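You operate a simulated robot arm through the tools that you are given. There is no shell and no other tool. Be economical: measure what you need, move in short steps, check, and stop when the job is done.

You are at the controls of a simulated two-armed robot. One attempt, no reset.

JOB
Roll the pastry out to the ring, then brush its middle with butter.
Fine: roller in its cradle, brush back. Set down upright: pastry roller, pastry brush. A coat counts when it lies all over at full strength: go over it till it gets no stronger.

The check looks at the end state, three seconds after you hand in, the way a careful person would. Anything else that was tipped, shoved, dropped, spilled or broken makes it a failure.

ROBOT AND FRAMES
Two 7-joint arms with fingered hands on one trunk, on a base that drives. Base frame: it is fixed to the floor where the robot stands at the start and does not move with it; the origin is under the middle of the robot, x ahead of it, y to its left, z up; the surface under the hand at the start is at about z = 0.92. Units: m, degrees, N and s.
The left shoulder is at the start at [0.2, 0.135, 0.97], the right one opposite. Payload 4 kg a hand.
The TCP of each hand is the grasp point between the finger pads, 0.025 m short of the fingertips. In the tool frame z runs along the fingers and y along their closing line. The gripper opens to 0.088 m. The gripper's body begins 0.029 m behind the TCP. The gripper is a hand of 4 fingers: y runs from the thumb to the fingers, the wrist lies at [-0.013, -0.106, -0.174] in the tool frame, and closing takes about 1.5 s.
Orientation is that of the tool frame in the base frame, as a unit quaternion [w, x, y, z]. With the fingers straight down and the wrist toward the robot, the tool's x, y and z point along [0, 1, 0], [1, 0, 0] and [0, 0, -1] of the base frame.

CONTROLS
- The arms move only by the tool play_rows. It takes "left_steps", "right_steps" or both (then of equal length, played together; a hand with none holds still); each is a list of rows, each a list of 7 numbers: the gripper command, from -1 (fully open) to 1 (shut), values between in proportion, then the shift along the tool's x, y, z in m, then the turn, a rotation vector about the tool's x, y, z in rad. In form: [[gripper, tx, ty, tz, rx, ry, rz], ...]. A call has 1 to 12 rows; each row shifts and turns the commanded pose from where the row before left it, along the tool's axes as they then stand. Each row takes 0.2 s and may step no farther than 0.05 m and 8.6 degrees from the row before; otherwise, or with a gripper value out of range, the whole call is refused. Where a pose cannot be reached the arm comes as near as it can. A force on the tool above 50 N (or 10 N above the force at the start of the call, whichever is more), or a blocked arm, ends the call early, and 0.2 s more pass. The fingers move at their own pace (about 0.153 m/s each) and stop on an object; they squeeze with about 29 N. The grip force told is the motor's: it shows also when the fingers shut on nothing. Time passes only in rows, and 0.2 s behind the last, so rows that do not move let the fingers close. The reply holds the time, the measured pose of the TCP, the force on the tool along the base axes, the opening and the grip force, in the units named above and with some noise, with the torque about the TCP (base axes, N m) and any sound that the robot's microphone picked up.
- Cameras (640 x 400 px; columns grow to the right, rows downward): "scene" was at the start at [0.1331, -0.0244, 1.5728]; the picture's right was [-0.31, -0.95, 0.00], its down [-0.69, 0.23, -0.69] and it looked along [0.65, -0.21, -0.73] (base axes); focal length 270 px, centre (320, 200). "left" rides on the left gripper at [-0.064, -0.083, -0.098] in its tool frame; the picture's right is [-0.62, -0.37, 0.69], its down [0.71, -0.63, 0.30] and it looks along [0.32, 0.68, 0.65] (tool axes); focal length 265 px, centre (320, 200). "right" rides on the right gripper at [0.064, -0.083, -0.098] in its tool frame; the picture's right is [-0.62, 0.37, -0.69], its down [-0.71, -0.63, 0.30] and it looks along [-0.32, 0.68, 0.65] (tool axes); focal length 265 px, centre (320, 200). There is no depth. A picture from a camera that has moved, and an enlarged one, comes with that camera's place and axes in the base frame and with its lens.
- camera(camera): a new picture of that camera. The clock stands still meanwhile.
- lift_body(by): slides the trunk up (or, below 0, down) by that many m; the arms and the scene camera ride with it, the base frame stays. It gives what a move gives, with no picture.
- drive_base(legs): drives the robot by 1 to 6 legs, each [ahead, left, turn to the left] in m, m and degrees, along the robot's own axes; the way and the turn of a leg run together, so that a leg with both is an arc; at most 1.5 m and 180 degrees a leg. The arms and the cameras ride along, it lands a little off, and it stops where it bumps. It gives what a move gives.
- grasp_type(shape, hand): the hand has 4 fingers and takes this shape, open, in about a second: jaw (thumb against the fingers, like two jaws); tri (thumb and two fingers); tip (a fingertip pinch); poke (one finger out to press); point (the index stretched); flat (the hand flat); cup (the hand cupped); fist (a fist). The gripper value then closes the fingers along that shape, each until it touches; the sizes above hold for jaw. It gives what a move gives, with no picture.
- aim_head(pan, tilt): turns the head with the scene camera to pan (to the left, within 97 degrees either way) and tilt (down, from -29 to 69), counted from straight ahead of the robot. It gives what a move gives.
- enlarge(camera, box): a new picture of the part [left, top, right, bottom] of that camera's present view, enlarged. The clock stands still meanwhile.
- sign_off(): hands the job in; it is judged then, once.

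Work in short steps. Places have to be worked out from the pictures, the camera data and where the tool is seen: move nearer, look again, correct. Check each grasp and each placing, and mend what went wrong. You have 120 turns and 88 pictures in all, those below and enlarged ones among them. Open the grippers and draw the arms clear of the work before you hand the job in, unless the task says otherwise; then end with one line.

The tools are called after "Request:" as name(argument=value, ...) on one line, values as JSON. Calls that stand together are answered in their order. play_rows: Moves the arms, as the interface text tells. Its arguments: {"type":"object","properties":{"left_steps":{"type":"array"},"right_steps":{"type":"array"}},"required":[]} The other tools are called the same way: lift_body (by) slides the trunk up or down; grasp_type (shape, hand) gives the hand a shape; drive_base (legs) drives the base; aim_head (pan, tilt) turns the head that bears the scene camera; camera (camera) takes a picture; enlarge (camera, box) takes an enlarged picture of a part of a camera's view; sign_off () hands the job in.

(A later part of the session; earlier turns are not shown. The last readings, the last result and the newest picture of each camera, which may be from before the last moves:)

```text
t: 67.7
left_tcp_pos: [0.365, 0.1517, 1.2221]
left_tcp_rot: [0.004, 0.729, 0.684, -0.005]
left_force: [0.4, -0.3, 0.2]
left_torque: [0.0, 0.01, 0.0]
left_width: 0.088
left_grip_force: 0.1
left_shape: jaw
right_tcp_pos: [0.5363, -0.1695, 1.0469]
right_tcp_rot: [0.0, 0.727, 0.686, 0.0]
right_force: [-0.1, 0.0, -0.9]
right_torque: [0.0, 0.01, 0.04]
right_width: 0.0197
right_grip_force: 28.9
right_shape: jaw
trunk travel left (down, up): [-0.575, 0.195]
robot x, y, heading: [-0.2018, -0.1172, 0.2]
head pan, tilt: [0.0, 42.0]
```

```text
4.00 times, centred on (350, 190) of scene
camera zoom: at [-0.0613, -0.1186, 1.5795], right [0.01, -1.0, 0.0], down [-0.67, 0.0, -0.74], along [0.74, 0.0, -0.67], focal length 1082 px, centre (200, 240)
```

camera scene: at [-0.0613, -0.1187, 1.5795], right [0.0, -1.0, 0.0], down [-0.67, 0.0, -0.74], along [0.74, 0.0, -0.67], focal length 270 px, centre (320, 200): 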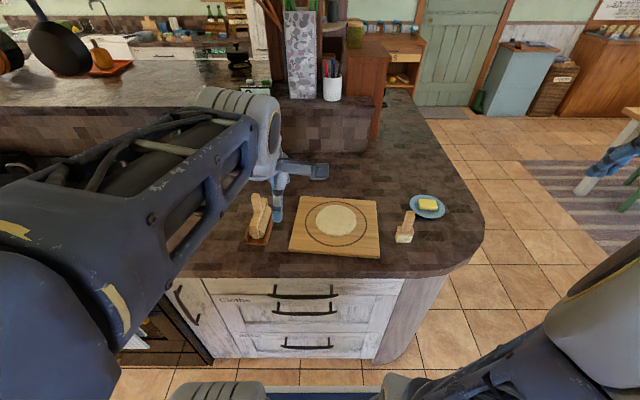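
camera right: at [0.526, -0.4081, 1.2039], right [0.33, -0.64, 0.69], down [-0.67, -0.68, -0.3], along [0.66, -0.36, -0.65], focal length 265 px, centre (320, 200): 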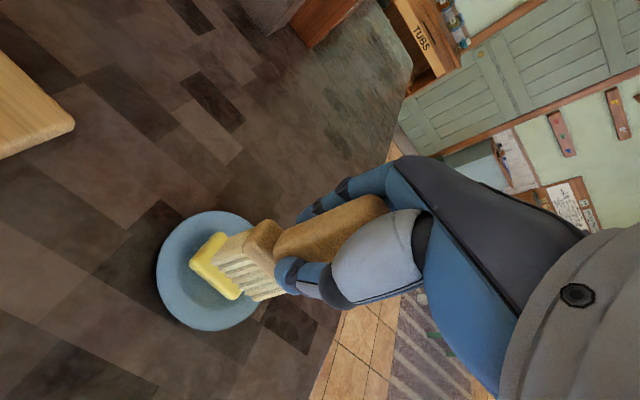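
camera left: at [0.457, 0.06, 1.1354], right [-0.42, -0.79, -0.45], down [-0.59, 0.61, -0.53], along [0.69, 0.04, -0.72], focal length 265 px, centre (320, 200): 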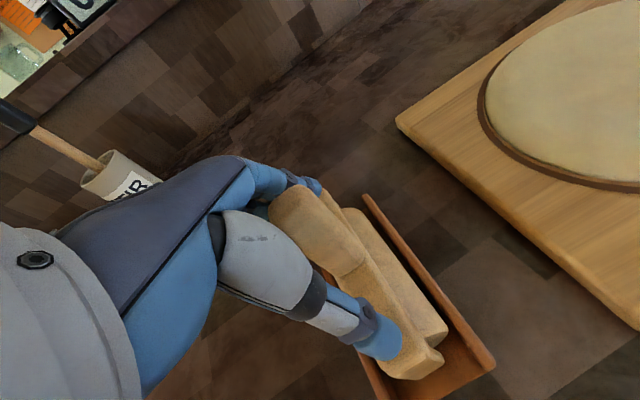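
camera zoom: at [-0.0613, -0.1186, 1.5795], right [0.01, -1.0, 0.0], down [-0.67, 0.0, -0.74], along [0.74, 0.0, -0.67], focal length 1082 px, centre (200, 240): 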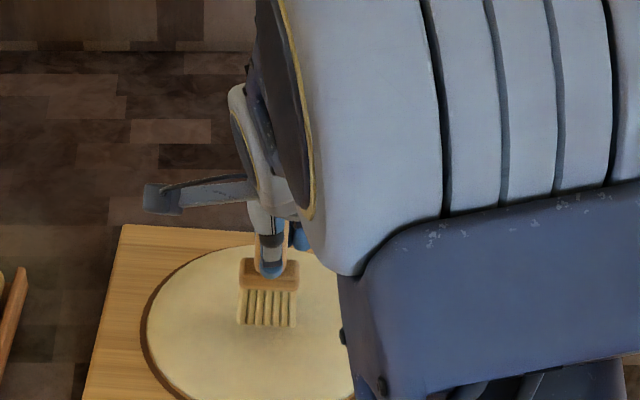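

Brush is over the pastry's middle. Lower to a light contact.

Request:
play_rows(right_steps=[[1, 0, 0, 0.004, 0, 0, 0], [1, 0, 0, 0.003, 0, 0, 0], [1, 0, 0, 0, 0, 0, 0]])

Request:
play_rows(right_steps=[[1, 0, 0, 0.002, 0, 0, 0], [1, 0, 0, 0.001, 0, 0, 0], [1, 0, 0, 0, 0, 0, 0]])

```text
t: 68.5
left_tcp_pos: [0.3664, 0.1506, 1.2222]
left_tcp_rot: [0.003, 0.729, 0.684, -0.003]
left_force: [0.6, 0.0, 0.8]
left_torque: [0.01, 0.03, 0.0]
left_width: 0.0876
left_grip_force: 0.1
left_shape: jaw
right_tcp_pos: [0.5374, -0.1708, 1.0408]
right_tcp_rot: [-0.001, 0.727, 0.686, -0.001]
right_force: [0.5, -0.2, -0.5]
right_torque: [-0.01, 0.0, -0.05]
right_width: 0.0199
right_grip_force: 28.8
right_shape: jaw
trunk travel left (down, up): [-0.575, 0.195]
robot x, y, heading: [-0.2033, -0.1229, 0.4]
head pan, tilt: [0.0, 42.0]
```

```text
t: 69.2
left_tcp_pos: [0.3659, 0.1521, 1.2225]
left_tcp_rot: [0.004, 0.73, 0.684, -0.004]
left_force: [0.2, -0.1, 0.0]
left_torque: [-0.04, -0.01, 0.02]
left_width: 0.0875
left_grip_force: 0.0
left_shape: jaw
right_tcp_pos: [0.5366, -0.1717, 1.0367]
right_tcp_rot: [0.0, 0.728, 0.686, 0.0]
right_force: [0.0, -0.1, -0.8]
right_torque: [-0.01, 0.0, -0.01]
right_width: 0.0197
right_grip_force: 28.6
right_shape: jaw
trunk travel left (down, up): [-0.575, 0.195]
robot x, y, heading: [-0.2014, -0.1205, 0.4]
head pan, tilt: [0.0, 42.0]
```

Request:
play_rows(right_steps=[[1, 0, 0, 0.002, 0, 0, 0], [1, 0, 0, 0.001, 0, 0, 0], [1, 0, 0, 0, 0, 0, 0]])

Request:
play_rows(right_steps=[[1, 0, 0, 0.002, 0, 0, 0], [1, 0, 0, 0, 0, 0, 0]])

```text
t: 70.0
left_tcp_pos: [0.366, 0.1513, 1.2224]
left_tcp_rot: [0.003, 0.73, 0.683, -0.004]
left_force: [0.1, 0.0, -0.8]
left_torque: [0.0, 0.01, 0.0]
left_width: 0.0878
left_grip_force: 0.0
left_shape: jaw
right_tcp_pos: [0.5368, -0.1717, 1.0339]
right_tcp_rot: [-0.001, 0.728, 0.685, 0.001]
right_force: [-1.3, -0.6, -0.6]
right_torque: [0.02, 0.01, 0.02]
right_width: 0.0196
right_grip_force: 28.4
right_shape: jaw
trunk travel left (down, up): [-0.575, 0.195]
robot x, y, heading: [-0.2036, -0.1215, 0.4]
head pan, tilt: [0.0, 42.0]
```

```text
t: 70.7
left_tcp_pos: [0.3656, 0.1522, 1.2226]
left_tcp_rot: [0.004, 0.729, 0.684, -0.003]
left_force: [-0.4, -0.1, 0.4]
left_torque: [-0.01, -0.01, -0.02]
left_width: 0.0882
left_grip_force: 0.0
left_shape: jaw
right_tcp_pos: [0.5376, -0.1715, 1.0329]
right_tcp_rot: [0.0, 0.728, 0.685, -0.001]
right_force: [1.0, 0.0, 0.3]
right_torque: [0.04, -0.03, 0.01]
right_width: 0.0196
right_grip_force: 28.9
right_shape: jaw
trunk travel left (down, up): [-0.575, 0.195]
robot x, y, heading: [-0.1997, -0.118, 0.4]
head pan, tilt: [0.0, 42.0]
```

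Still no force; I check the view before going lower.

Request:
enlarge(camera="scene", box=[290, 190, 370, 240])

Request:
play_rows(right_steps=[[1, 0, 0, 0.002, 0, 0, 0], [1, 0, 0, 0, 0, 0, 0]])

```text
8.00 times, centred on (330, 215) of scene
camera zoom: at [-0.0613, -0.1186, 1.5795], right [0.01, -1.0, 0.0], down [-0.67, 0.0, -0.74], along [0.74, 0.0, -0.67], focal length 2164 px, centre (240, 80)
```

zoom: 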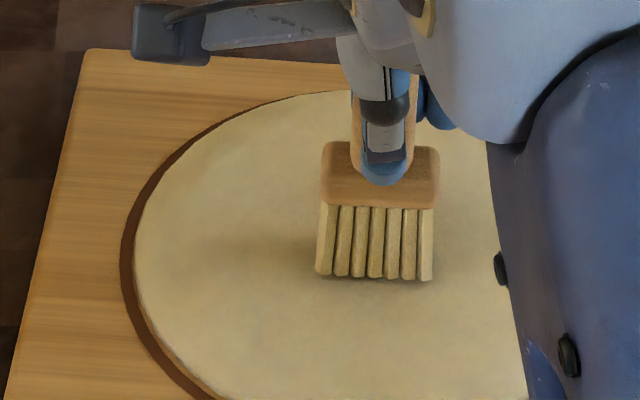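

```text
t: 71.2
left_tcp_pos: [0.366, 0.1518, 1.2233]
left_tcp_rot: [0.004, 0.73, 0.684, -0.004]
left_force: [0.3, 0.8, -0.2]
left_torque: [0.01, 0.05, -0.01]
left_width: 0.088
left_grip_force: 0.1
left_shape: jaw
right_tcp_pos: [0.5375, -0.1715, 1.0321]
right_tcp_rot: [0.0, 0.728, 0.686, 0.0]
right_force: [0.2, 1.1, -0.2]
right_torque: [0.03, 0.01, -0.01]
right_width: 0.0197
right_grip_force: 28.4
right_shape: jaw
trunk travel left (down, up): [-0.575, 0.195]
robot x, y, heading: [-0.2047, -0.1233, 0.2]
head pan, tilt: [0.0, 42.0]
```

Very close now. Lower 2 mm more, twice.

Request:
play_rows(right_steps=[[1, 0, 0, 0.002, 0, 0, 0], [1, 0, 0, 0, 0, 0, 0]])

Request:
play_rows(right_steps=[[1, 0, 0, 0.001, 0, 0, 0], [1, 0, 0, 0, 0, 0, 0]])

```text
t: 71.8
left_tcp_pos: [0.3662, 0.1524, 1.2228]
left_tcp_rot: [0.004, 0.729, 0.684, -0.004]
left_force: [-0.2, 0.5, -0.5]
left_torque: [-0.03, 0.0, 0.03]
left_width: 0.088
left_grip_force: 0.1
left_shape: jaw
right_tcp_pos: [0.5383, -0.1707, 1.0311]
right_tcp_rot: [0.001, 0.727, 0.686, 0.002]
right_force: [-1.9, -2.0, 12.2]
right_torque: [0.0, 0.04, 0.01]
right_width: 0.02
right_grip_force: 29.3
right_shape: jaw
trunk travel left (down, up): [-0.575, 0.195]
robot x, y, heading: [-0.1998, -0.12, 0.4]
head pan, tilt: [0.0, 42.0]
```

```text
t: 72.5
left_tcp_pos: [0.3653, 0.1522, 1.2234]
left_tcp_rot: [0.003, 0.73, 0.684, -0.004]
left_force: [0.0, 0.6, -0.1]
left_torque: [0.0, -0.02, 0.03]
left_width: 0.0881
left_grip_force: 0.0
left_shape: jaw
right_tcp_pos: [0.5371, -0.1704, 1.0299]
right_tcp_rot: [0.0, 0.728, 0.686, 0.002]
right_force: [-3.5, -2.3, 22.6]
right_torque: [-0.05, 0.06, 0.03]
right_width: 0.0203
right_grip_force: 28.6
right_shape: jaw
trunk travel left (down, up): [-0.575, 0.195]
robot x, y, heading: [-0.2054, -0.1241, 0.4]
head pan, tilt: [0.0, 42.0]
```

Contact: 22 N is too much, so I ease up 1.8 mm and make light strokes along x, then look.

Request:
play_rows(right_steps=[[1, 0, 0, -0.0017, 0, 0, 0], [1, 0, -0.012, 0, 0, 0, 0], [1, 0, -0.012, 0, 0, 0, 0], [1, 0, -0.012, 0, 0, 0, 0], [1, 0, 0.018, 0, 0, 0, 0], [1, 0, 0.018, 0, 0, 0, 0], [1, 0, 0.018, 0, 0, 0, 0], [1, 0, 0.018, 0, 0, 0, 0], [1, 0, -0.018, 0, 0, 0, 0], [1, 0, -0.018, 0, 0, 0, 0], [1, 0, 0, 0, 0, 0, 0]])

Request:
enlarge(camera="scene", box=[280, 180, 376, 240])

```text
t: 74.8
left_tcp_pos: [0.3665, 0.1513, 1.2237]
left_tcp_rot: [0.004, 0.73, 0.684, -0.004]
left_force: [-0.2, -1.0, -0.3]
left_torque: [0.04, 0.0, 0.02]
left_width: 0.0877
left_grip_force: 0.1
left_shape: jaw
right_tcp_pos: [0.5365, -0.1699, 1.0301]
right_tcp_rot: [0.0, 0.728, 0.686, 0.0]
right_force: [1.3, 0.4, 2.1]
right_torque: [-0.03, -0.15, 0.03]
right_width: 0.0199
right_grip_force: 28.9
right_shape: jaw
trunk travel left (down, up): [-0.575, 0.195]
robot x, y, heading: [-0.2007, -0.1174, 0.5]
head pan, tilt: [0.0, 42.0]
```

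```text
6.67 times, centred on (328, 210) of scene
camera zoom: at [-0.0612, -0.1186, 1.5794], right [0.01, -1.0, 0.0], down [-0.67, 0.0, -0.74], along [0.74, 0.0, -0.67], focal length 1803 px, centre (267, 133)
```

zoom: 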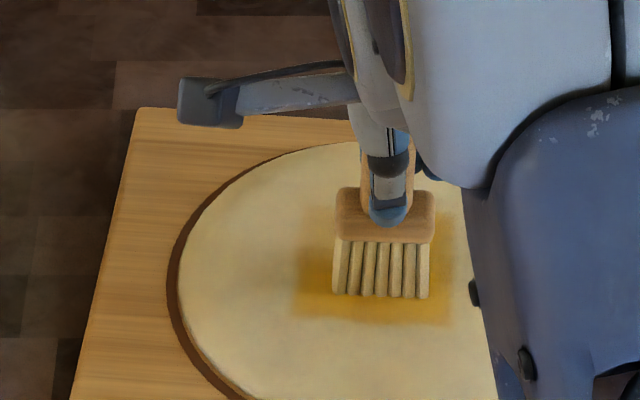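

Butter is going on: a yellow patch shows under the strokes. I widen it with light strokes on lanes 25 mm either side of the centre.

Request:
play_rows(right_steps=[[1, 0.0125, -0.01, 0, 0, 0, 0], [1, 0.0125, -0.01, 0, 0, 0, 0], [1, 0, -0.02, 0, 0, 0, 0], [1, 0, 0.02, 0, 0, 0, 0], [1, 0, 0.02, 0, 0, 0, 0], [1, 0, 0.02, 0, 0, 0, 0], [1, 0, 0.02, 0, 0, 0, 0], [1, 0, -0.02, 0, 0, 0, 0], [1, 0, -0.02, 0, 0, 0, 0], [1, 0, -0.02, 0, 0, 0, 0], [1, 0, -0.02, 0, 0, 0, 0], [1, 0, 0, 0, 0, 0, 0]])

Request:
play_rows(right_steps=[[1, -0.0125, 0, 0, 0, 0, 0], [1, -0.0125, 0, 0, 0, 0, 0], [1, 0, 0.02, 0, 0, 0, 0], [1, 0, 0.02, 0, 0, 0, 0], [1, 0, 0.02, 0, 0, 0, 0], [1, 0, 0.02, 0, 0, 0, 0], [1, -0.0125, 0, 0, 0, 0, 0], [1, -0.0125, 0, 0, 0, 0, 0], [1, 0, -0.02, 0, 0, 0, 0], [1, 0, -0.02, 0, 0, 0, 0], [1, 0, -0.02, 0, 0, 0, 0], [1, 0, -0.02, 0, 0, 0, 0]])

Request:
play_rows(right_steps=[[1, 0, 0.02, 0, 0, 0, 0], [1, 0, 0.02, 0, 0, 0, 0], [1, 0, 0.02, 0, 0, 0, 0], [1, 0, 0.02, 0, 0, 0, 0], [1, 0.0125, 0, 0, 0, 0, 0], [1, 0.0125, 0, 0, 0, 0, 0], [1, 0, -0.02, 0, 0, 0, 0], [1, 0, -0.02, 0, 0, 0, 0], [1, 0, 0, 0, 0, 0, 0]])

Request:
enlarge(camera="scene", box=[280, 180, 376, 240])

```text
t: 77.5
left_tcp_pos: [0.3661, 0.1517, 1.223]
left_tcp_rot: [0.004, 0.73, 0.684, -0.003]
left_force: [0.5, -1.1, -0.2]
left_torque: [0.01, -0.01, 0.0]
left_width: 0.0876
left_grip_force: 0.0
left_shape: jaw
right_tcp_pos: [0.5005, -0.143, 1.0298]
right_tcp_rot: [0.0, 0.727, 0.686, 0.0]
right_force: [1.1, 0.7, 2.3]
right_torque: [0.01, -0.03, 0.01]
right_width: 0.0198
right_grip_force: 29.3
right_shape: jaw
trunk travel left (down, up): [-0.575, 0.195]
robot x, y, heading: [-0.1994, -0.1194, 0.5]
head pan, tilt: [0.0, 42.0]
```

```text
t: 80.0
left_tcp_pos: [0.3662, 0.1528, 1.2226]
left_tcp_rot: [0.004, 0.73, 0.684, -0.004]
left_force: [-0.7, -1.5, -0.8]
left_torque: [0.01, -0.04, -0.03]
left_width: 0.0879
left_grip_force: 0.1
left_shape: jaw
right_tcp_pos: [0.4961, -0.1929, 1.0285]
right_tcp_rot: [0.0, 0.728, 0.686, 0.001]
right_force: [1.8, 0.1, 7.8]
right_torque: [-0.02, -0.17, 0.04]
right_width: 0.0202
right_grip_force: 29.3
right_shape: jaw
trunk travel left (down, up): [-0.575, 0.195]
robot x, y, heading: [-0.205, -0.1182, 0.3]
head pan, tilt: [0.0, 42.0]
```

```text
t: 82.0
left_tcp_pos: [0.366, 0.1517, 1.2232]
left_tcp_rot: [0.003, 0.729, 0.684, -0.004]
left_force: [0.2, -0.5, 0.0]
left_torque: [0.01, 0.03, 0.03]
left_width: 0.0878
left_grip_force: 0.0
left_shape: jaw
right_tcp_pos: [0.5363, -0.1688, 1.0294]
right_tcp_rot: [0.0, 0.728, 0.685, 0.002]
right_force: [0.8, 1.1, 6.9]
right_torque: [0.05, -0.2, 0.02]
right_width: 0.0201
right_grip_force: 28.9
right_shape: jaw
trunk travel left (down, up): [-0.575, 0.195]
robot x, y, heading: [-0.2052, -0.1188, 0.2]
head pan, tilt: [0.0, 42.0]
```

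```text
6.67 times, centred on (328, 210) of scene
camera zoom: at [-0.0614, -0.1185, 1.5796], right [0.01, -1.0, 0.0], down [-0.67, 0.0, -0.74], along [0.74, 0.0, -0.67], focal length 1803 px, centre (267, 133)
```

zoom: 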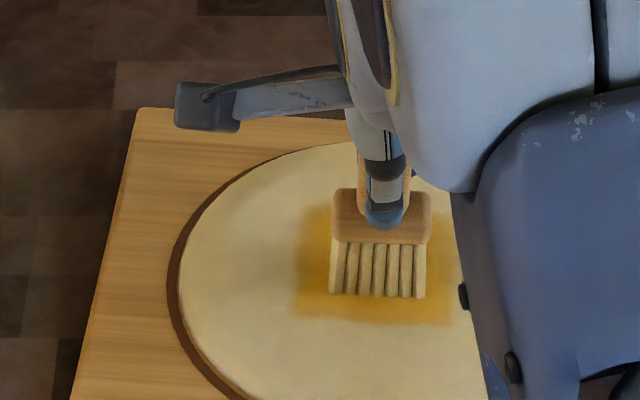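

The yellow stays within a fixed middle patch, so that is the area wanted. I lift and go back over the butter, then view the coat unobstructed.

Request:
play_rows(right_steps=[[1, 0, 0, -0.03, 0, 0, 0], [1, 0, 0, -0.045, 0, 0, 0], [1, -0.0376, 0.0118, 0, 0, 0, 0], [1, -0.0376, 0.0118, 0, 0, 0, 0], [1, -0.0376, 0.0118, 0, 0, 0, 0], [1, -0.0376, 0.0118, 0, 0, 0, 0], [1, -0.0376, 0.0118, 0, 0, 0, 0], [1, -0.0376, 0.0118, 0, 0, 0, 0], [1, -0.0376, 0.0118, 0, 0, 0, 0], [1, -0.0376, 0.0118, 0, 0, 0, 0], [1, 0, 0, 0, 0, 0, 0]])

Request:
enlarge(camera="scene", box=[280, 180, 376, 240])

Request:
enlarge(camera="scene", box=[390, 150, 486, 210])

```text
t: 84.5
left_tcp_pos: [0.3648, 0.1524, 1.2232]
left_tcp_rot: [0.003, 0.73, 0.684, -0.004]
left_force: [-0.2, 0.1, 0.5]
left_torque: [-0.01, 0.0, 0.0]
left_width: 0.0879
left_grip_force: 0.0
left_shape: jaw
right_tcp_pos: [0.6112, -0.4741, 1.109]
right_tcp_rot: [0.0, 0.728, 0.686, 0.0]
right_force: [-1.0, -0.4, -0.7]
right_torque: [-0.02, -0.02, 0.0]
right_width: 0.0197
right_grip_force: 29.1
right_shape: jaw
trunk travel left (down, up): [-0.575, 0.195]
robot x, y, heading: [-0.2023, -0.1206, 0.2]
head pan, tilt: [0.0, 42.0]
```

```text
6.67 times, centred on (328, 210) of scene
camera zoom: at [-0.0613, -0.1186, 1.5795], right [0.0, -1.0, 0.0], down [-0.67, 0.0, -0.74], along [0.74, 0.0, -0.67], focal length 1803 px, centre (267, 133)
```

zoom: 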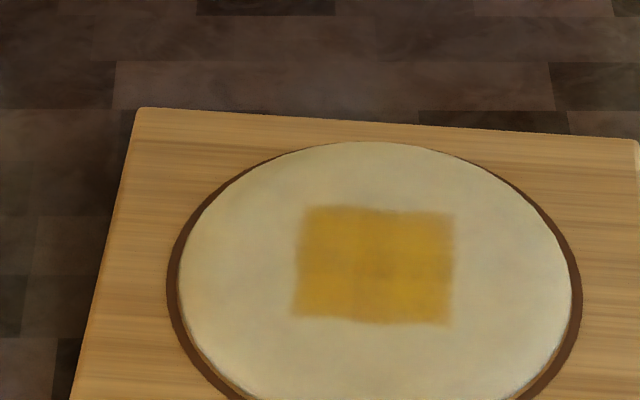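

```text
6.67 times, centred on (438, 180) of scene
camera zoom: at [-0.0613, -0.1186, 1.5795], right [0.0, -1.0, 0.0], down [-0.67, 0.0, -0.74], along [0.74, 0.0, -0.67], focal length 1803 px, centre (-467, 333)
```

zoom: 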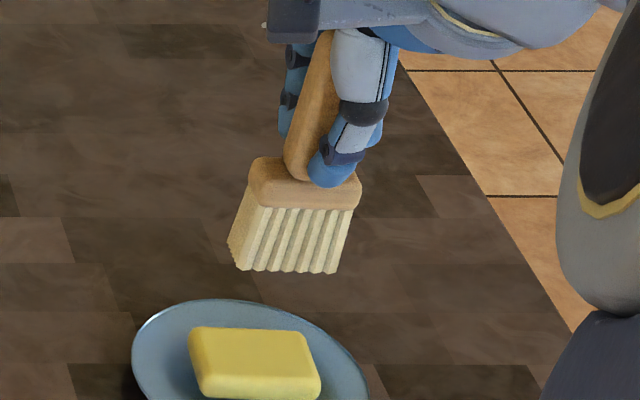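

The patch is a 7 cm square, nearly full, with slightly paler bands. I re-dip the brush in the butter.

Request:
play_rows(right_steps=[[1, 0, 0.002, 0.03, 0, 0, 0], [1, 0, 0, 0.03, 0, 0, 0], [1, 0, 0, 0.015, 0, 0, 0], [1, 0, 0, 0.002, 0, 0, 0], [1, 0, 0, 0, 0, 0, 0]])

Request:
play_rows(right_steps=[[1, 0, 0, 0.002, 0, 0, 0], [1, 0, 0, 0, 0, 0, 0]])

```text
t: 85.7
left_tcp_pos: [0.3673, 0.1515, 1.2232]
left_tcp_rot: [0.003, 0.73, 0.684, -0.004]
left_force: [-0.6, 0.0, -0.1]
left_torque: [0.04, -0.01, 0.0]
left_width: 0.0884
left_grip_force: 0.1
left_shape: jaw
right_tcp_pos: [0.6151, -0.4753, 1.0295]
right_tcp_rot: [-0.001, 0.728, 0.686, 0.001]
right_force: [0.3, -0.7, -0.9]
right_torque: [0.02, 0.01, 0.02]
right_width: 0.0198
right_grip_force: 29.5
right_shape: jaw
trunk travel left (down, up): [-0.575, 0.195]
robot x, y, heading: [-0.202, -0.1194, 0.3]
head pan, tilt: [0.0, 42.0]
```

```text
t: 86.2
left_tcp_pos: [0.3662, 0.152, 1.2226]
left_tcp_rot: [0.004, 0.73, 0.684, -0.004]
left_force: [-0.8, 0.2, 0.3]
left_torque: [0.01, -0.02, -0.02]
left_width: 0.0879
left_grip_force: 0.2
left_shape: jaw
right_tcp_pos: [0.6157, -0.4766, 1.0288]
right_tcp_rot: [0.001, 0.728, 0.685, 0.0]
right_force: [-1.2, 1.3, 9.5]
right_torque: [0.05, 0.03, 0.02]
right_width: 0.0198
right_grip_force: 28.3
right_shape: jaw
trunk travel left (down, up): [-0.575, 0.195]
robot x, y, heading: [-0.2019, -0.1193, 0.5]
head pan, tilt: [0.0, 42.0]
```

Dipped at about 10 N. Lift, travel back and set down on the pastry at the same height as before.

Request:
play_rows(right_steps=[[1, 0, 0, -0.034, 0, 0, 0], [1, 0, 0, -0.045, 0, 0, 0], [1, 0.0376, -0.0118, 0, 0, 0, 0], [1, 0.0376, -0.0118, 0, 0, 0, 0], [1, 0.0376, -0.0118, 0, 0, 0, 0], [1, 0.0376, -0.0118, 0, 0, 0, 0], [1, 0.0376, -0.0118, 0, 0, 0, 0], [1, 0.0376, -0.0118, 0, 0, 0, 0], [1, 0.0376, -0.0118, 0, 0, 0, 0], [1, 0.0376, -0.0138, 0, 0, 0, 0], [1, 0, 0, 0.04, 0, 0, 0], [1, 0, 0, 0.03, 0, 0, 0]])

Request:
play_rows(right_steps=[[1, 0, 0, 0.0045, 0, 0, 0], [1, 0.024, -0.02, 0, 0, 0, 0], [1, 0, -0.02, 0, 0, 0, 0], [1, 0, 0.02, 0, 0, 0, 0], [1, 0, 0.02, 0, 0, 0, 0], [1, 0, 0.02, 0, 0, 0, 0], [1, 0, 0.02, 0, 0, 0, 0], [1, 0, -0.02, 0, 0, 0, 0], [1, 0, -0.02, 0, 0, 0, 0], [1, 0, -0.02, 0, 0, 0, 0], [1, 0, -0.02, 0, 0, 0, 0], [1, 0, 0, 0, 0, 0, 0]])

Request:
play_rows(right_steps=[[1, -0.024, 0, 0, 0, 0, 0], [1, 0, 0.02, 0, 0, 0, 0], [1, 0, 0.02, 0, 0, 0, 0], [1, 0, 0.02, 0, 0, 0, 0], [1, 0, 0.02, 0, 0, 0, 0], [1, 0, -0.02, 0, 0, 0, 0], [1, 0, -0.02, 0, 0, 0, 0], [1, 0, -0.02, 0, 0, 0, 0], [1, 0, -0.02, 0, 0, 0, 0], [1, 0, 0, 0, 0, 0, 0]])

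Request:
play_rows(right_steps=[[1, -0.024, 0, 0, 0, 0, 0], [1, 0, 0.02, 0, 0, 0, 0], [1, 0, 0.02, 0, 0, 0, 0], [1, 0, 0.02, 0, 0, 0, 0], [1, 0, 0.02, 0, 0, 0, 0], [1, 0, -0.02, 0, 0, 0, 0], [1, 0, -0.02, 0, 0, 0, 0], [1, 0, -0.02, 0, 0, 0, 0], [1, 0, -0.02, 0, 0, 0, 0], [1, 0, 0, 0, 0, 0, 0]])

```text
t: 88.8
left_tcp_pos: [0.3656, 0.1524, 1.2241]
left_tcp_rot: [0.004, 0.729, 0.684, -0.003]
left_force: [0.2, -0.4, -0.7]
left_torque: [0.03, -0.02, -0.01]
left_width: 0.0878
left_grip_force: 0.1
left_shape: jaw
right_tcp_pos: [0.536, -0.1707, 1.0373]
right_tcp_rot: [0.0, 0.728, 0.685, 0.001]
right_force: [0.2, -0.8, -0.8]
right_torque: [0.02, 0.03, -0.01]
right_width: 0.0197
right_grip_force: 28.9
right_shape: jaw
trunk travel left (down, up): [-0.575, 0.195]
robot x, y, heading: [-0.2011, -0.1219, 0.5]
head pan, tilt: [0.0, 42.0]
```

```text
t: 91.5
left_tcp_pos: [0.3663, 0.1514, 1.2218]
left_tcp_rot: [0.004, 0.729, 0.684, -0.004]
left_force: [-0.3, -0.1, -0.3]
left_torque: [-0.01, -0.01, 0.0]
left_width: 0.0878
left_grip_force: 0.1
left_shape: jaw
right_tcp_pos: [0.4997, -0.145, 1.0344]
right_tcp_rot: [0.0, 0.728, 0.685, 0.0]
right_force: [0.9, 0.9, -0.7]
right_torque: [0.01, 0.02, -0.02]
right_width: 0.0196
right_grip_force: 28.4
right_shape: jaw
trunk travel left (down, up): [-0.575, 0.195]
robot x, y, heading: [-0.2024, -0.1227, 0.7]
head pan, tilt: [0.0, 42.0]
```

```text
t: 93.7
left_tcp_pos: [0.3655, 0.152, 1.2215]
left_tcp_rot: [0.004, 0.729, 0.684, -0.004]
left_force: [0.5, 0.1, -0.1]
left_torque: [0.0, -0.01, -0.01]
left_width: 0.088
left_grip_force: 0.1
left_shape: jaw
right_tcp_pos: [0.4974, -0.1675, 1.0296]
right_tcp_rot: [-0.001, 0.728, 0.685, 0.002]
right_force: [0.0, 0.5, 1.2]
right_torque: [-0.03, -0.04, 0.0]
right_width: 0.0197
right_grip_force: 28.8
right_shape: jaw
trunk travel left (down, up): [-0.575, 0.195]
robot x, y, heading: [-0.2053, -0.1203, 0.4]
head pan, tilt: [0.0, 42.0]
```

```text
t: 95.8
left_tcp_pos: [0.366, 0.1517, 1.2227]
left_tcp_rot: [0.004, 0.73, 0.684, -0.004]
left_force: [0.4, -0.2, -0.3]
left_torque: [0.01, -0.01, 0.01]
left_width: 0.088
left_grip_force: 0.0
left_shape: jaw
right_tcp_pos: [0.4965, -0.1927, 1.029]
right_tcp_rot: [-0.001, 0.727, 0.686, 0.0]
right_force: [0.1, 0.7, 0.6]
right_torque: [-0.02, -0.08, 0.03]
right_width: 0.0201
right_grip_force: 29.3
right_shape: jaw
trunk travel left (down, up): [-0.575, 0.195]
robot x, y, heading: [-0.2043, -0.1227, 0.3]
head pan, tilt: [0.0, 42.0]
```

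Contact on this round was very light (first lane barely touched). I press 1.5 mm more and go over all three lanes again.

Request:
play_rows(right_steps=[[1, 0, 0, 0.0012, 0, 0, 0], [1, 0, 0.02, 0, 0, 0, 0], [1, 0, 0.02, 0, 0, 0, 0], [1, 0, 0.02, 0, 0, 0, 0], [1, 0, 0.02, 0, 0, 0, 0], [1, 0.0125, 0, 0, 0, 0, 0], [1, 0, -0.02, 0, 0, 0, 0], [1, 0, -0.02, 0, 0, 0, 0], [1, 0, -0.02, 0, 0, 0, 0], [1, 0, -0.02, 0, 0, 0, 0], [1, 0.0125, 0, 0, 0, 0, 0], [1, 0, 0, 0, 0, 0, 0]])

Request:
play_rows(right_steps=[[1, 0, 0.02, 0, 0, 0, 0], [1, 0, 0.02, 0, 0, 0, 0], [1, 0, 0.02, 0, 0, 0, 0], [1, 0, 0.02, 0, 0, 0, 0], [1, 0.0125, 0, 0, 0, 0, 0], [1, 0, -0.02, 0, 0, 0, 0], [1, 0, -0.02, 0, 0, 0, 0], [1, 0, -0.02, 0, 0, 0, 0], [1, 0, -0.02, 0, 0, 0, 0], [1, 0.0125, 0, 0, 0, 0, 0], [1, 0, 0, 0, 0, 0, 0]])

Request:
play_rows(right_steps=[[1, 0, 0.02, 0, 0, 0, 0], [1, 0, 0.02, 0, 0, 0, 0], [1, 0, 0.02, 0, 0, 0, 0], [1, 0, 0.02, 0, 0, 0, 0], [1, 0, -0.02, 0, 0, 0, 0], [1, 0, -0.02, 0, 0, 0, 0], [1, 0, -0.02, 0, 0, 0, 0], [1, 0, -0.02, 0, 0, 0, 0], [1, 0, 0, 0, 0, 0, 0]])

Request:
enlarge(camera="scene", box=[280, 180, 376, 240])

```text
t: 98.5
left_tcp_pos: [0.3655, 0.1518, 1.2222]
left_tcp_rot: [0.004, 0.73, 0.684, -0.004]
left_force: [-0.5, 0.3, 0.2]
left_torque: [-0.03, 0.0, 0.03]
left_width: 0.088
left_grip_force: 0.0
left_shape: jaw
right_tcp_pos: [0.4976, -0.1668, 1.0302]
right_tcp_rot: [0.0, 0.728, 0.685, 0.0]
right_force: [-0.6, 0.4, -0.8]
right_torque: [-0.02, 0.01, -0.03]
right_width: 0.0199
right_grip_force: 29.4
right_shape: jaw
trunk travel left (down, up): [-0.575, 0.195]
robot x, y, heading: [-0.2031, -0.1205, 0.1]
head pan, tilt: [0.0, 42.0]
```

```text
t: 100.8
left_tcp_pos: [0.3668, 0.1519, 1.2227]
left_tcp_rot: [0.003, 0.73, 0.684, -0.004]
left_force: [-0.5, 0.2, -0.1]
left_torque: [0.0, -0.02, -0.02]
left_width: 0.0878
left_grip_force: 0.1
left_shape: jaw
right_tcp_pos: [0.4981, -0.1417, 1.0303]
right_tcp_rot: [0.0, 0.728, 0.686, 0.001]
right_force: [-0.4, -2.1, 5.3]
right_torque: [-0.04, -0.07, -0.03]
right_width: 0.0198
right_grip_force: 29.2
right_shape: jaw
trunk travel left (down, up): [-0.575, 0.195]
robot x, y, heading: [-0.2037, -0.1214, 0.3]
head pan, tilt: [0.0, 42.0]
```

```text
t: 102.8
left_tcp_pos: [0.3666, 0.1515, 1.2231]
left_tcp_rot: [0.004, 0.73, 0.684, -0.004]
left_force: [-0.5, 0.3, -0.2]
left_torque: [0.02, 0.0, -0.02]
left_width: 0.088
left_grip_force: 0.0
left_shape: jaw
right_tcp_pos: [0.497, -0.1418, 1.0304]
right_tcp_rot: [0.001, 0.728, 0.686, 0.0]
right_force: [-0.1, -0.2, -0.7]
right_torque: [-0.03, -0.01, -0.02]
right_width: 0.0198
right_grip_force: 28.8
right_shape: jaw
trunk travel left (down, up): [-0.575, 0.195]
robot x, y, heading: [-0.202, -0.1192, 0.4]
head pan, tilt: [0.0, 42.0]
```

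```text
6.67 times, centred on (328, 210) of scene
camera zoom: at [-0.0612, -0.1186, 1.5795], right [0.01, -1.0, 0.0], down [-0.67, 0.0, -0.74], along [0.74, 0.0, -0.67], focal length 1803 px, centre (267, 133)
```

zoom: 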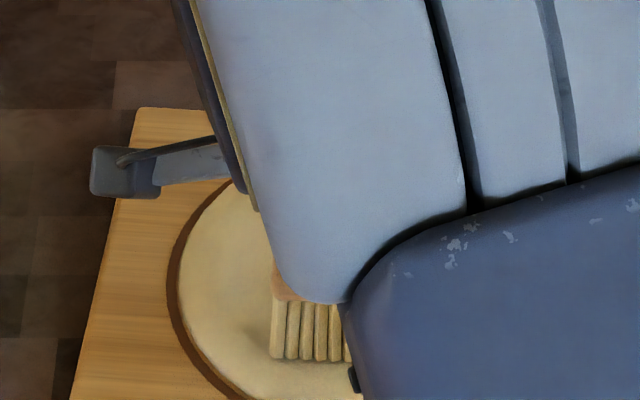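

Contact is intermittent on this lane, so I press 1.2 mm more and cover all three lanes once again.

Request:
play_rows(right_steps=[[1, 0, 0, 0.0012, 0, 0, 0], [1, 0, 0.02, 0, 0, 0, 0], [1, 0, 0.02, 0, 0, 0, 0], [1, 0, 0.02, 0, 0, 0, 0], [1, 0, 0.02, 0, 0, 0, 0], [1, -0.0125, 0, 0, 0, 0, 0], [1, 0, -0.02, 0, 0, 0, 0], [1, 0, -0.02, 0, 0, 0, 0], [1, 0, -0.02, 0, 0, 0, 0], [1, 0, -0.02, 0, 0, 0, 0], [1, 0, 0, 0, 0, 0, 0]])

Request:
play_rows(right_steps=[[1, -0.0125, 0, 0, 0, 0, 0], [1, 0, 0.02, 0, 0, 0, 0], [1, 0, 0.02, 0, 0, 0, 0], [1, 0, 0.02, 0, 0, 0, 0], [1, 0, 0.02, 0, 0, 0, 0], [1, -0.0125, 0, 0, 0, 0, 0], [1, 0, -0.02, 0, 0, 0, 0], [1, 0, -0.02, 0, 0, 0, 0], [1, 0, -0.02, 0, 0, 0, 0], [1, 0, -0.02, 0, 0, 0, 0], [1, 0, 0, 0, 0, 0, 0]])

Request:
play_rows(right_steps=[[1, -0.0125, 0, 0, 0, 0, 0], [1, 0, 0.02, 0, 0, 0, 0], [1, 0, 0.02, 0, 0, 0, 0], [1, 0, 0.02, 0, 0, 0, 0], [1, 0, 0.02, 0, 0, 0, 0], [1, 0, -0.02, 0, 0, 0, 0], [1, 0, -0.02, 0, 0, 0, 0], [1, 0, 0, -0.03, 0, 0, 0], [1, 0, 0, -0.045, 0, 0, 0], [1, -0.04, 0, 0, 0, 0, 0], [1, -0.04, 0, 0, 0, 0, 0], [1, -0.04, 0, 0, 0, 0, 0]])

Request:
enlarge(camera="scene", box=[280, 180, 376, 240])

```text
t: 105.2
left_tcp_pos: [0.3655, 0.1512, 1.222]
left_tcp_rot: [0.004, 0.729, 0.684, -0.004]
left_force: [0.3, 0.2, 0.1]
left_torque: [0.01, -0.01, 0.01]
left_width: 0.0881
left_grip_force: 0.0
left_shape: jaw
right_tcp_pos: [0.4984, -0.1537, 1.0285]
right_tcp_rot: [0.0, 0.728, 0.686, 0.001]
right_force: [1.6, 0.0, 6.5]
right_torque: [-0.03, -0.24, 0.01]
right_width: 0.02
right_grip_force: 28.9
right_shape: jaw
trunk travel left (down, up): [-0.575, 0.195]
robot x, y, heading: [-0.2024, -0.1236, 0.2]
head pan, tilt: [0.0, 42.0]
```

```text
t: 107.7
left_tcp_pos: [0.3653, 0.1517, 1.223]
left_tcp_rot: [0.004, 0.73, 0.683, -0.004]
left_force: [-0.5, 0.0, -0.1]
left_torque: [0.02, -0.03, 0.01]
left_width: 0.0876
left_grip_force: 0.1
left_shape: jaw
right_tcp_pos: [0.4964, -0.1813, 1.0273]
right_tcp_rot: [-0.001, 0.728, 0.685, -0.001]
right_force: [-0.5, 0.2, 1.8]
right_torque: [0.01, 0.03, 0.02]
right_width: 0.02
right_grip_force: 28.6
right_shape: jaw
trunk travel left (down, up): [-0.575, 0.195]
robot x, y, heading: [-0.1979, -0.1196, 0.1]
head pan, tilt: [0.0, 42.0]
```

```text
t: 110.2
left_tcp_pos: [0.3665, 0.152, 1.2221]
left_tcp_rot: [0.003, 0.729, 0.684, -0.004]
left_force: [0.6, 0.3, -0.1]
left_torque: [0.0, -0.02, -0.01]
left_width: 0.0878
left_grip_force: 0.1
left_shape: jaw
right_tcp_pos: [0.5281, -0.3123, 1.1021]
right_tcp_rot: [0.0, 0.728, 0.686, 0.0]
right_force: [-0.4, 0.2, -1.3]
right_torque: [-0.03, -0.03, -0.02]
right_width: 0.02
right_grip_force: 28.9
right_shape: jaw
trunk travel left (down, up): [-0.575, 0.195]
robot x, y, heading: [-0.2047, -0.1213, 0.4]
head pan, tilt: [0.0, 42.0]
```

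```text
6.67 times, centred on (328, 210) of scene
camera zoom: at [-0.0613, -0.1181, 1.5795], right [0.01, -1.0, 0.0], down [-0.67, 0.0, -0.74], along [0.74, 0.0, -0.67], focal length 1803 px, centre (267, 133)
```

zoom: 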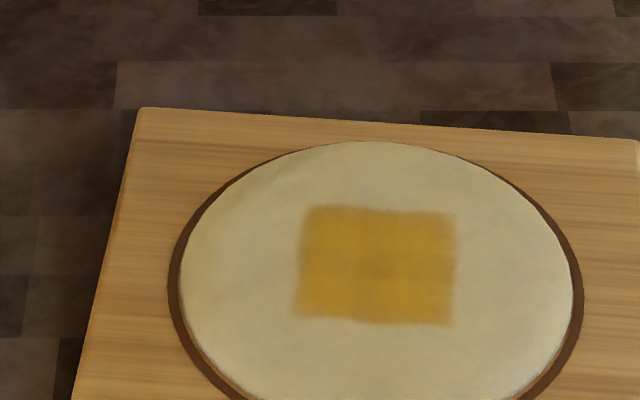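

The coat looks even across the square. To be sure it is at full strength, I dip once more and do another full pass, then compare.

Request:
play_rows(right_steps=[[1, -0.0316, 0.0192, 0, 0, 0, 0], [1, -0.0316, 0.0192, 0, 0, 0, 0], [1, -0.0316, 0.0192, 0, 0, 0, 0], [1, -0.0316, 0.0192, 0, 0, 0, 0], [1, -0.0316, 0.0192, 0, 0, 0, 0], [1, 0, 0, 0.035, 0, 0, 0], [1, 0, 0, 0.03, 0, 0, 0], [1, 0, 0, 0.005, 0, 0, 0], [1, 0, 0, 0.002, 0, 0, 0], [1, 0, 0, 0, 0, 0, 0]])

Request:
play_rows(right_steps=[[1, 0, 0, 0.0015, 0, 0, 0], [1, 0, 0, 0, 0, 0, 0]])

```text
t: 112.5
left_tcp_pos: [0.3668, 0.1505, 1.2233]
left_tcp_rot: [0.005, 0.73, 0.684, -0.004]
left_force: [0.3, 0.7, -0.7]
left_torque: [-0.02, -0.04, 0.0]
left_width: 0.0879
left_grip_force: 0.0
left_shape: jaw
right_tcp_pos: [0.6151, -0.475, 1.0301]
right_tcp_rot: [0.0, 0.728, 0.686, 0.001]
right_force: [0.4, 0.5, -0.9]
right_torque: [0.01, 0.01, 0.0]
right_width: 0.02
right_grip_force: 28.9
right_shape: jaw
trunk travel left (down, up): [-0.575, 0.195]
robot x, y, heading: [-0.1985, -0.1212, 0.4]
head pan, tilt: [0.0, 42.0]
```

```text
t: 113.0
left_tcp_pos: [0.3659, 0.1515, 1.222]
left_tcp_rot: [0.003, 0.729, 0.684, -0.004]
left_force: [0.1, 0.8, 0.4]
left_torque: [0.02, 0.02, 0.02]
left_width: 0.088
left_grip_force: 0.1
left_shape: jaw
right_tcp_pos: [0.6152, -0.4763, 1.0277]
right_tcp_rot: [0.0, 0.728, 0.686, 0.0]
right_force: [0.5, 0.0, -0.2]
right_torque: [0.01, -0.01, -0.02]
right_width: 0.0198
right_grip_force: 28.7
right_shape: jaw
trunk travel left (down, up): [-0.575, 0.195]
robot x, y, heading: [-0.2019, -0.1204, 0.4]
head pan, tilt: [0.0, 42.0]
```

Request:
play_rows(right_steps=[[1, 0, 0, 0.0015, 0, 0, 0], [1, 0, 0, 0, 0, 0, 0]])

```text
t: 113.7
left_tcp_pos: [0.366, 0.1512, 1.2224]
left_tcp_rot: [0.004, 0.73, 0.684, -0.004]
left_force: [0.3, -0.9, -1.1]
left_torque: [-0.04, -0.03, 0.03]
left_width: 0.0879
left_grip_force: 0.1
left_shape: jaw
right_tcp_pos: [0.615, -0.4783, 1.0266]
right_tcp_rot: [0.0, 0.728, 0.686, -0.001]
right_force: [0.6, -0.4, -0.9]
right_torque: [0.0, -0.03, 0.02]
right_width: 0.0199
right_grip_force: 29.2
right_shape: jaw
trunk travel left (down, up): [-0.575, 0.195]
robot x, y, heading: [-0.2043, -0.1203, 0.5]
head pan, tilt: [0.0, 42.0]
```

The brush has slid up a hair in the grip; 1.5 mm more.

Request:
play_rows(right_steps=[[1, 0, 0, 0.0015, 0, 0, 0], [1, 0, 0, 0, 0, 0, 0]])

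```text
t: 114.2
left_tcp_pos: [0.3665, 0.1519, 1.2223]
left_tcp_rot: [0.005, 0.729, 0.684, -0.004]
left_force: [0.3, -0.2, -0.3]
left_torque: [0.01, 0.01, 0.0]
left_width: 0.0879
left_grip_force: 0.0
left_shape: jaw
right_tcp_pos: [0.6138, -0.4772, 1.0269]
right_tcp_rot: [-0.001, 0.728, 0.686, 0.0]
right_force: [-0.8, -0.2, -0.8]
right_torque: [-0.02, 0.01, 0.0]
right_width: 0.0202
right_grip_force: 29.1
right_shape: jaw
trunk travel left (down, up): [-0.575, 0.195]
robot x, y, heading: [-0.2024, -0.121, 0.2]
head pan, tilt: [0.0, 42.0]
```

Request:
play_rows(right_steps=[[1, 0, 0, 0.001, 0, 0, 0], [1, 0, 0, 0, 0, 0, 0]])

Request:
enlarge(camera="scene", box=[390, 170, 470, 220])

```text
t: 114.8
left_tcp_pos: [0.3659, 0.152, 1.2229]
left_tcp_rot: [0.003, 0.729, 0.684, -0.004]
left_force: [-0.7, 0.5, 0.0]
left_torque: [-0.01, 0.01, 0.0]
left_width: 0.0879
left_grip_force: 0.0
left_shape: jaw
right_tcp_pos: [0.615, -0.4776, 1.0262]
right_tcp_rot: [0.0, 0.728, 0.686, 0.001]
right_force: [-0.6, 0.6, 3.7]
right_torque: [0.04, 0.02, 0.04]
right_width: 0.0201
right_grip_force: 29.0
right_shape: jaw
trunk travel left (down, up): [-0.575, 0.195]
robot x, y, heading: [-0.2033, -0.1155, 0.2]
head pan, tilt: [0.0, 42.0]
```

```text
8.00 times, centred on (430, 195) of scene
camera zoom: at [-0.0614, -0.1185, 1.5796], right [0.01, -1.0, 0.0], down [-0.67, 0.0, -0.74], along [0.74, 0.0, -0.67], focal length 2164 px, centre (-560, 240)
```

zoom: 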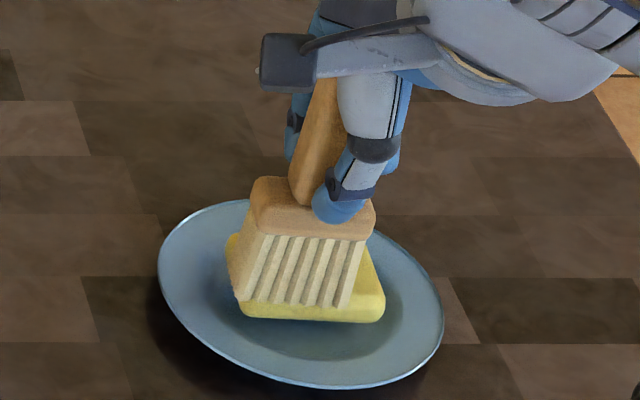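

Dipped. Back over the pastry, this time down to firm light contact.

Request:
play_rows(right_steps=[[1, 0, 0, -0.035, 0, 0, 0], [1, 0, 0, -0.045, 0, 0, 0], [1, 0.0378, -0.012, 0, 0, 0, 0], [1, 0.0378, -0.012, 0, 0, 0, 0], [1, 0.0378, -0.012, 0, 0, 0, 0], [1, 0.0378, -0.012, 0, 0, 0, 0], [1, 0.0378, -0.012, 0, 0, 0, 0], [1, 0.0378, -0.012, 0, 0, 0, 0], [1, 0.0378, -0.012, 0, 0, 0, 0], [1, 0.0378, -0.012, 0, 0, 0, 0], [1, 0, 0, 0.04, 0, 0, 0], [1, 0, 0, 0.034, 0, 0, 0]])

Request:
play_rows(right_steps=[[1, 0, 0, 0.003, 0, 0, 0], [1, 0, 0, 0.002, 0, 0, 0], [1, 0, 0, 0, 0, 0, 0]])

```text
t: 117.5
left_tcp_pos: [0.3659, 0.1522, 1.2237]
left_tcp_rot: [0.004, 0.73, 0.684, -0.004]
left_force: [-0.2, -1.0, 0.6]
left_torque: [0.0, -0.01, -0.01]
left_width: 0.088
left_grip_force: 0.0
left_shape: jaw
right_tcp_pos: [0.537, -0.1672, 1.0315]
right_tcp_rot: [0.0, 0.728, 0.685, 0.0]
right_force: [0.5, 0.8, -0.5]
right_torque: [0.03, 0.02, -0.03]
right_width: 0.0198
right_grip_force: 28.4
right_shape: jaw
trunk travel left (down, up): [-0.575, 0.195]
robot x, y, heading: [-0.2004, -0.1162, 0.3]
head pan, tilt: [0.0, 42.0]
```

```text
t: 118.2
left_tcp_pos: [0.365, 0.1519, 1.2224]
left_tcp_rot: [0.004, 0.729, 0.684, -0.004]
left_force: [-0.1, -1.6, -0.3]
left_torque: [0.01, 0.01, 0.01]
left_width: 0.088
left_grip_force: 0.1
left_shape: jaw
right_tcp_pos: [0.535, -0.1688, 1.0263]
right_tcp_rot: [0.0, 0.728, 0.685, 0.0]
right_force: [-0.9, 0.1, 2.3]
right_torque: [-0.02, -0.02, 0.0]
right_width: 0.0199
right_grip_force: 29.6
right_shape: jaw
trunk travel left (down, up): [-0.575, 0.195]
robot x, y, heading: [-0.2029, -0.1182, 0.1]
head pan, tilt: [0.0, 42.0]
```

Contact at about 3 N. I run the three lanes again, pressing 0.6 mm more.

Request:
play_rows(right_steps=[[1, 0.0125, -0.02, 0.0006, 0, 0, 0], [1, 0.0125, -0.02, 0, 0, 0, 0], [1, 0, 0.02, 0, 0, 0, 0], [1, 0, 0.02, 0, 0, 0, 0], [1, 0, 0.02, 0, 0, 0, 0], [1, 0, 0.02, 0, 0, 0, 0], [1, 0, -0.02, 0, 0, 0, 0], [1, 0, -0.02, 0, 0, 0, 0], [1, 0, -0.02, 0, 0, 0, 0], [1, 0, -0.02, 0, 0, 0, 0], [1, 0, 0, 0, 0, 0, 0]])

Request:
play_rows(right_steps=[[1, -0.0125, 0, 0, 0, 0, 0], [1, 0, 0.02, 0, 0, 0, 0], [1, 0, 0.02, 0, 0, 0, 0], [1, 0, 0.02, 0, 0, 0, 0], [1, 0, 0.02, 0, 0, 0, 0], [1, -0.0125, 0, 0, 0, 0, 0], [1, 0, -0.02, 0, 0, 0, 0], [1, 0, -0.02, 0, 0, 0, 0], [1, 0, -0.02, 0, 0, 0, 0], [1, 0, -0.02, 0, 0, 0, 0], [1, 0, 0, 0, 0, 0, 0]])

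Request:
play_rows(right_steps=[[1, -0.0125, 0, 0, 0, 0, 0], [1, 0, 0.02, 0, 0, 0, 0], [1, 0, 0.02, 0, 0, 0, 0], [1, 0, 0.02, 0, 0, 0, 0], [1, 0, 0.02, 0, 0, 0, 0], [1, -0.0125, 0, 0, 0, 0, 0], [1, 0, -0.02, 0, 0, 0, 0], [1, 0, -0.02, 0, 0, 0, 0], [1, 0, -0.02, 0, 0, 0, 0], [1, 0, -0.02, 0, 0, 0, 0], [1, 0, 0, 0, 0, 0, 0]])

Request:
play_rows(right_steps=[[1, 0, 0.02, 0, 0, 0, 0], [1, 0, 0.02, 0, 0, 0, 0], [1, 0, 0.02, 0, 0, 0, 0], [1, 0, 0, -0.03, 0, 0, 0], [1, 0, 0, -0.045, 0, 0, 0], [1, -0.04, 0, 0, 0, 0, 0], [1, -0.04, 0, 0, 0, 0, 0], [1, -0.04, 0, 0, 0, 0, 0], [1, -0.04, 0, 0, 0, 0, 0], [1, 0, 0, 0, 0, 0, 0]])

Request:
enlarge(camera="scene", box=[280, 180, 376, 240])

Request:
enlarge(camera="scene", box=[340, 150, 468, 230])

```text
t: 120.7
left_tcp_pos: [0.3663, 0.1504, 1.2237]
left_tcp_rot: [0.003, 0.73, 0.684, -0.004]
left_force: [-0.9, 0.2, 0.0]
left_torque: [0.0, 0.0, -0.02]
left_width: 0.0879
left_grip_force: 0.1
left_shape: jaw
right_tcp_pos: [0.5011, -0.1439, 1.026]
right_tcp_rot: [0.001, 0.728, 0.685, 0.0]
right_force: [0.7, 0.8, 4.9]
right_torque: [0.01, -0.21, 0.01]
right_width: 0.0201
right_grip_force: 28.0
right_shape: jaw
trunk travel left (down, up): [-0.575, 0.195]
robot x, y, heading: [-0.2048, -0.1187, 0.1]
head pan, tilt: [0.0, 42.0]
```

```text
t: 123.0
left_tcp_pos: [0.3668, 0.1522, 1.2234]
left_tcp_rot: [0.003, 0.73, 0.684, -0.003]
left_force: [0.5, 0.5, 0.9]
left_torque: [-0.01, -0.01, -0.02]
left_width: 0.0881
left_grip_force: 0.0
left_shape: jaw
right_tcp_pos: [0.4963, -0.1667, 1.0266]
right_tcp_rot: [0.0, 0.728, 0.686, 0.001]
right_force: [-0.6, 1.0, 4.0]
right_torque: [-0.01, -0.09, 0.0]
right_width: 0.0202
right_grip_force: 29.3
right_shape: jaw
trunk travel left (down, up): [-0.575, 0.195]
robot x, y, heading: [-0.202, -0.1223, 0.2]
head pan, tilt: [0.0, 42.0]
```

```text
t: 125.5
left_tcp_pos: [0.3662, 0.151, 1.224]
left_tcp_rot: [0.004, 0.73, 0.684, -0.004]
left_force: [0.0, -0.4, 0.8]
left_torque: [-0.02, 0.02, -0.02]
left_width: 0.0877
left_grip_force: 0.0
left_shape: jaw
right_tcp_pos: [0.4958, -0.1933, 1.0241]
right_tcp_rot: [0.001, 0.728, 0.685, 0.002]
right_force: [0.4, -0.1, 4.7]
right_torque: [0.0, -0.05, -0.01]
right_width: 0.0201
right_grip_force: 28.9
right_shape: jaw
trunk travel left (down, up): [-0.575, 0.195]
robot x, y, heading: [-0.2023, -0.123, 0.3]
head pan, tilt: [0.0, 42.0]
```

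```text
t: 127.7
left_tcp_pos: [0.3657, 0.1517, 1.2224]
left_tcp_rot: [0.004, 0.73, 0.684, -0.004]
left_force: [0.0, 0.6, 0.1]
left_torque: [-0.01, -0.02, 0.02]
left_width: 0.088
left_grip_force: 0.1
left_shape: jaw
right_tcp_pos: [0.5455, -0.3564, 1.1034]
right_tcp_rot: [0.0, 0.728, 0.686, 0.0]
right_force: [-0.7, -0.8, -0.6]
right_torque: [0.0, -0.02, -0.03]
right_width: 0.0198
right_grip_force: 28.5
right_shape: jaw
trunk travel left (down, up): [-0.575, 0.195]
robot x, y, heading: [-0.2016, -0.1224, 0.4]
head pan, tilt: [0.0, 42.0]
```

```text
6.67 times, centred on (328, 210) of scene
camera zoom: at [-0.0613, -0.1185, 1.5795], right [0.0, -1.0, 0.0], down [-0.67, 0.0, -0.74], along [0.74, 0.0, -0.67], focal length 1803 px, centre (267, 133)
```

zoom: 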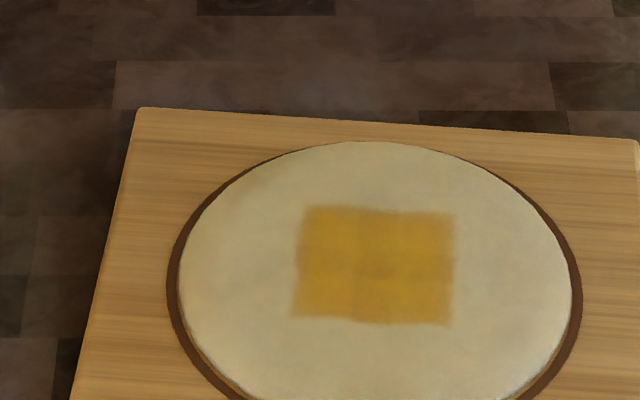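

```text
5.00 times, centred on (404, 190) of scene
camera zoom: at [-0.0613, -0.1185, 1.5795], right [0.0, -1.0, 0.0], down [-0.67, 0.0, -0.74], along [0.74, 0.0, -0.67], focal length 1352 px, centre (-100, 250)
```

zoom: 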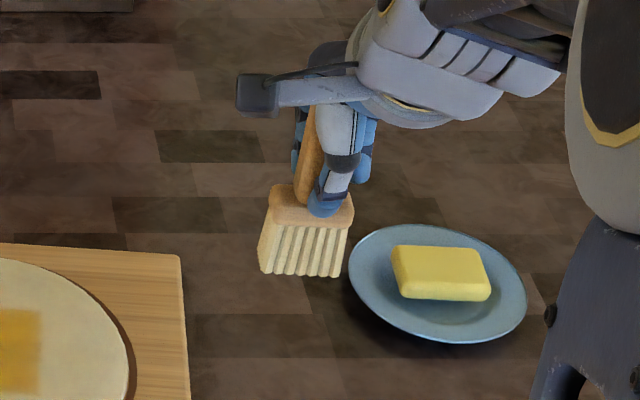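

No change from the last pass, so the coat is at full strength. Now I carry the brush back to its place (0.494, -0.376) and lower it.

Request:
play_rows(right_steps=[[1, -0.0115, -0.0253, 0, 0, 0, 0], [1, -0.0114, -0.0252, 0, 0, 0, 0], [1, 0, 0, 0.035, 0, 0, 0], [1, 0, 0, 0.035, 0, 0, 0], [1, 0, 0, 0.015, 0, 0, 0], [1, 0, 0, 0.008, 0, 0, 0], [1, 0, 0, 0, 0, 0, 0]])

Request:
enlarge(camera="scene", box=[350, 190, 446, 250])

Request:
enlarge(camera="right", box=[140, 180, 400, 340])

```text
t: 129.2
left_tcp_pos: [0.3662, 0.152, 1.2219]
left_tcp_rot: [0.004, 0.729, 0.684, -0.003]
left_force: [-0.4, -0.8, -0.1]
left_torque: [0.01, 0.0, 0.02]
left_width: 0.088
left_grip_force: 0.1
left_shape: jaw
right_tcp_pos: [0.4947, -0.3759, 1.0081]
right_tcp_rot: [-0.001, 0.728, 0.686, 0.0]
right_force: [-0.1, 0.1, -1.5]
right_torque: [0.0, -0.04, 0.0]
right_width: 0.0196
right_grip_force: 29.0
right_shape: jaw
trunk travel left (down, up): [-0.575, 0.195]
robot x, y, heading: [-0.2032, -0.1228, 0.4]
head pan, tilt: [0.0, 42.0]
```

```text
6.67 times, centred on (398, 220) of scene
camera zoom: at [-0.0613, -0.1186, 1.5795], right [0.01, -1.0, 0.0], down [-0.67, 0.0, -0.74], along [0.74, 0.0, -0.67], focal length 1803 px, centre (-200, 67)
```

zoom: 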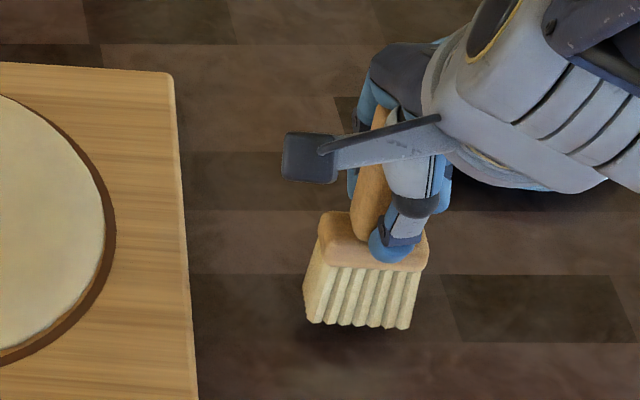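

```text
2.46 times, centred on (270, 260) of right
camera zoom: at [0.4147, -0.3074, 1.1084], right [0.33, -0.64, 0.69], down [-0.67, -0.68, -0.3], along [0.66, -0.36, -0.65], focal length 653 px, centre (443, 52)
```

zoom: 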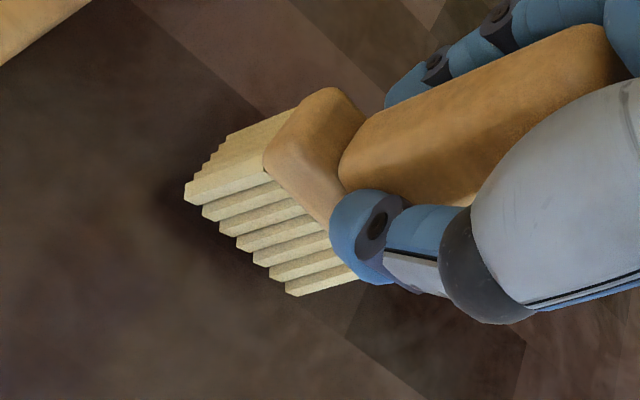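

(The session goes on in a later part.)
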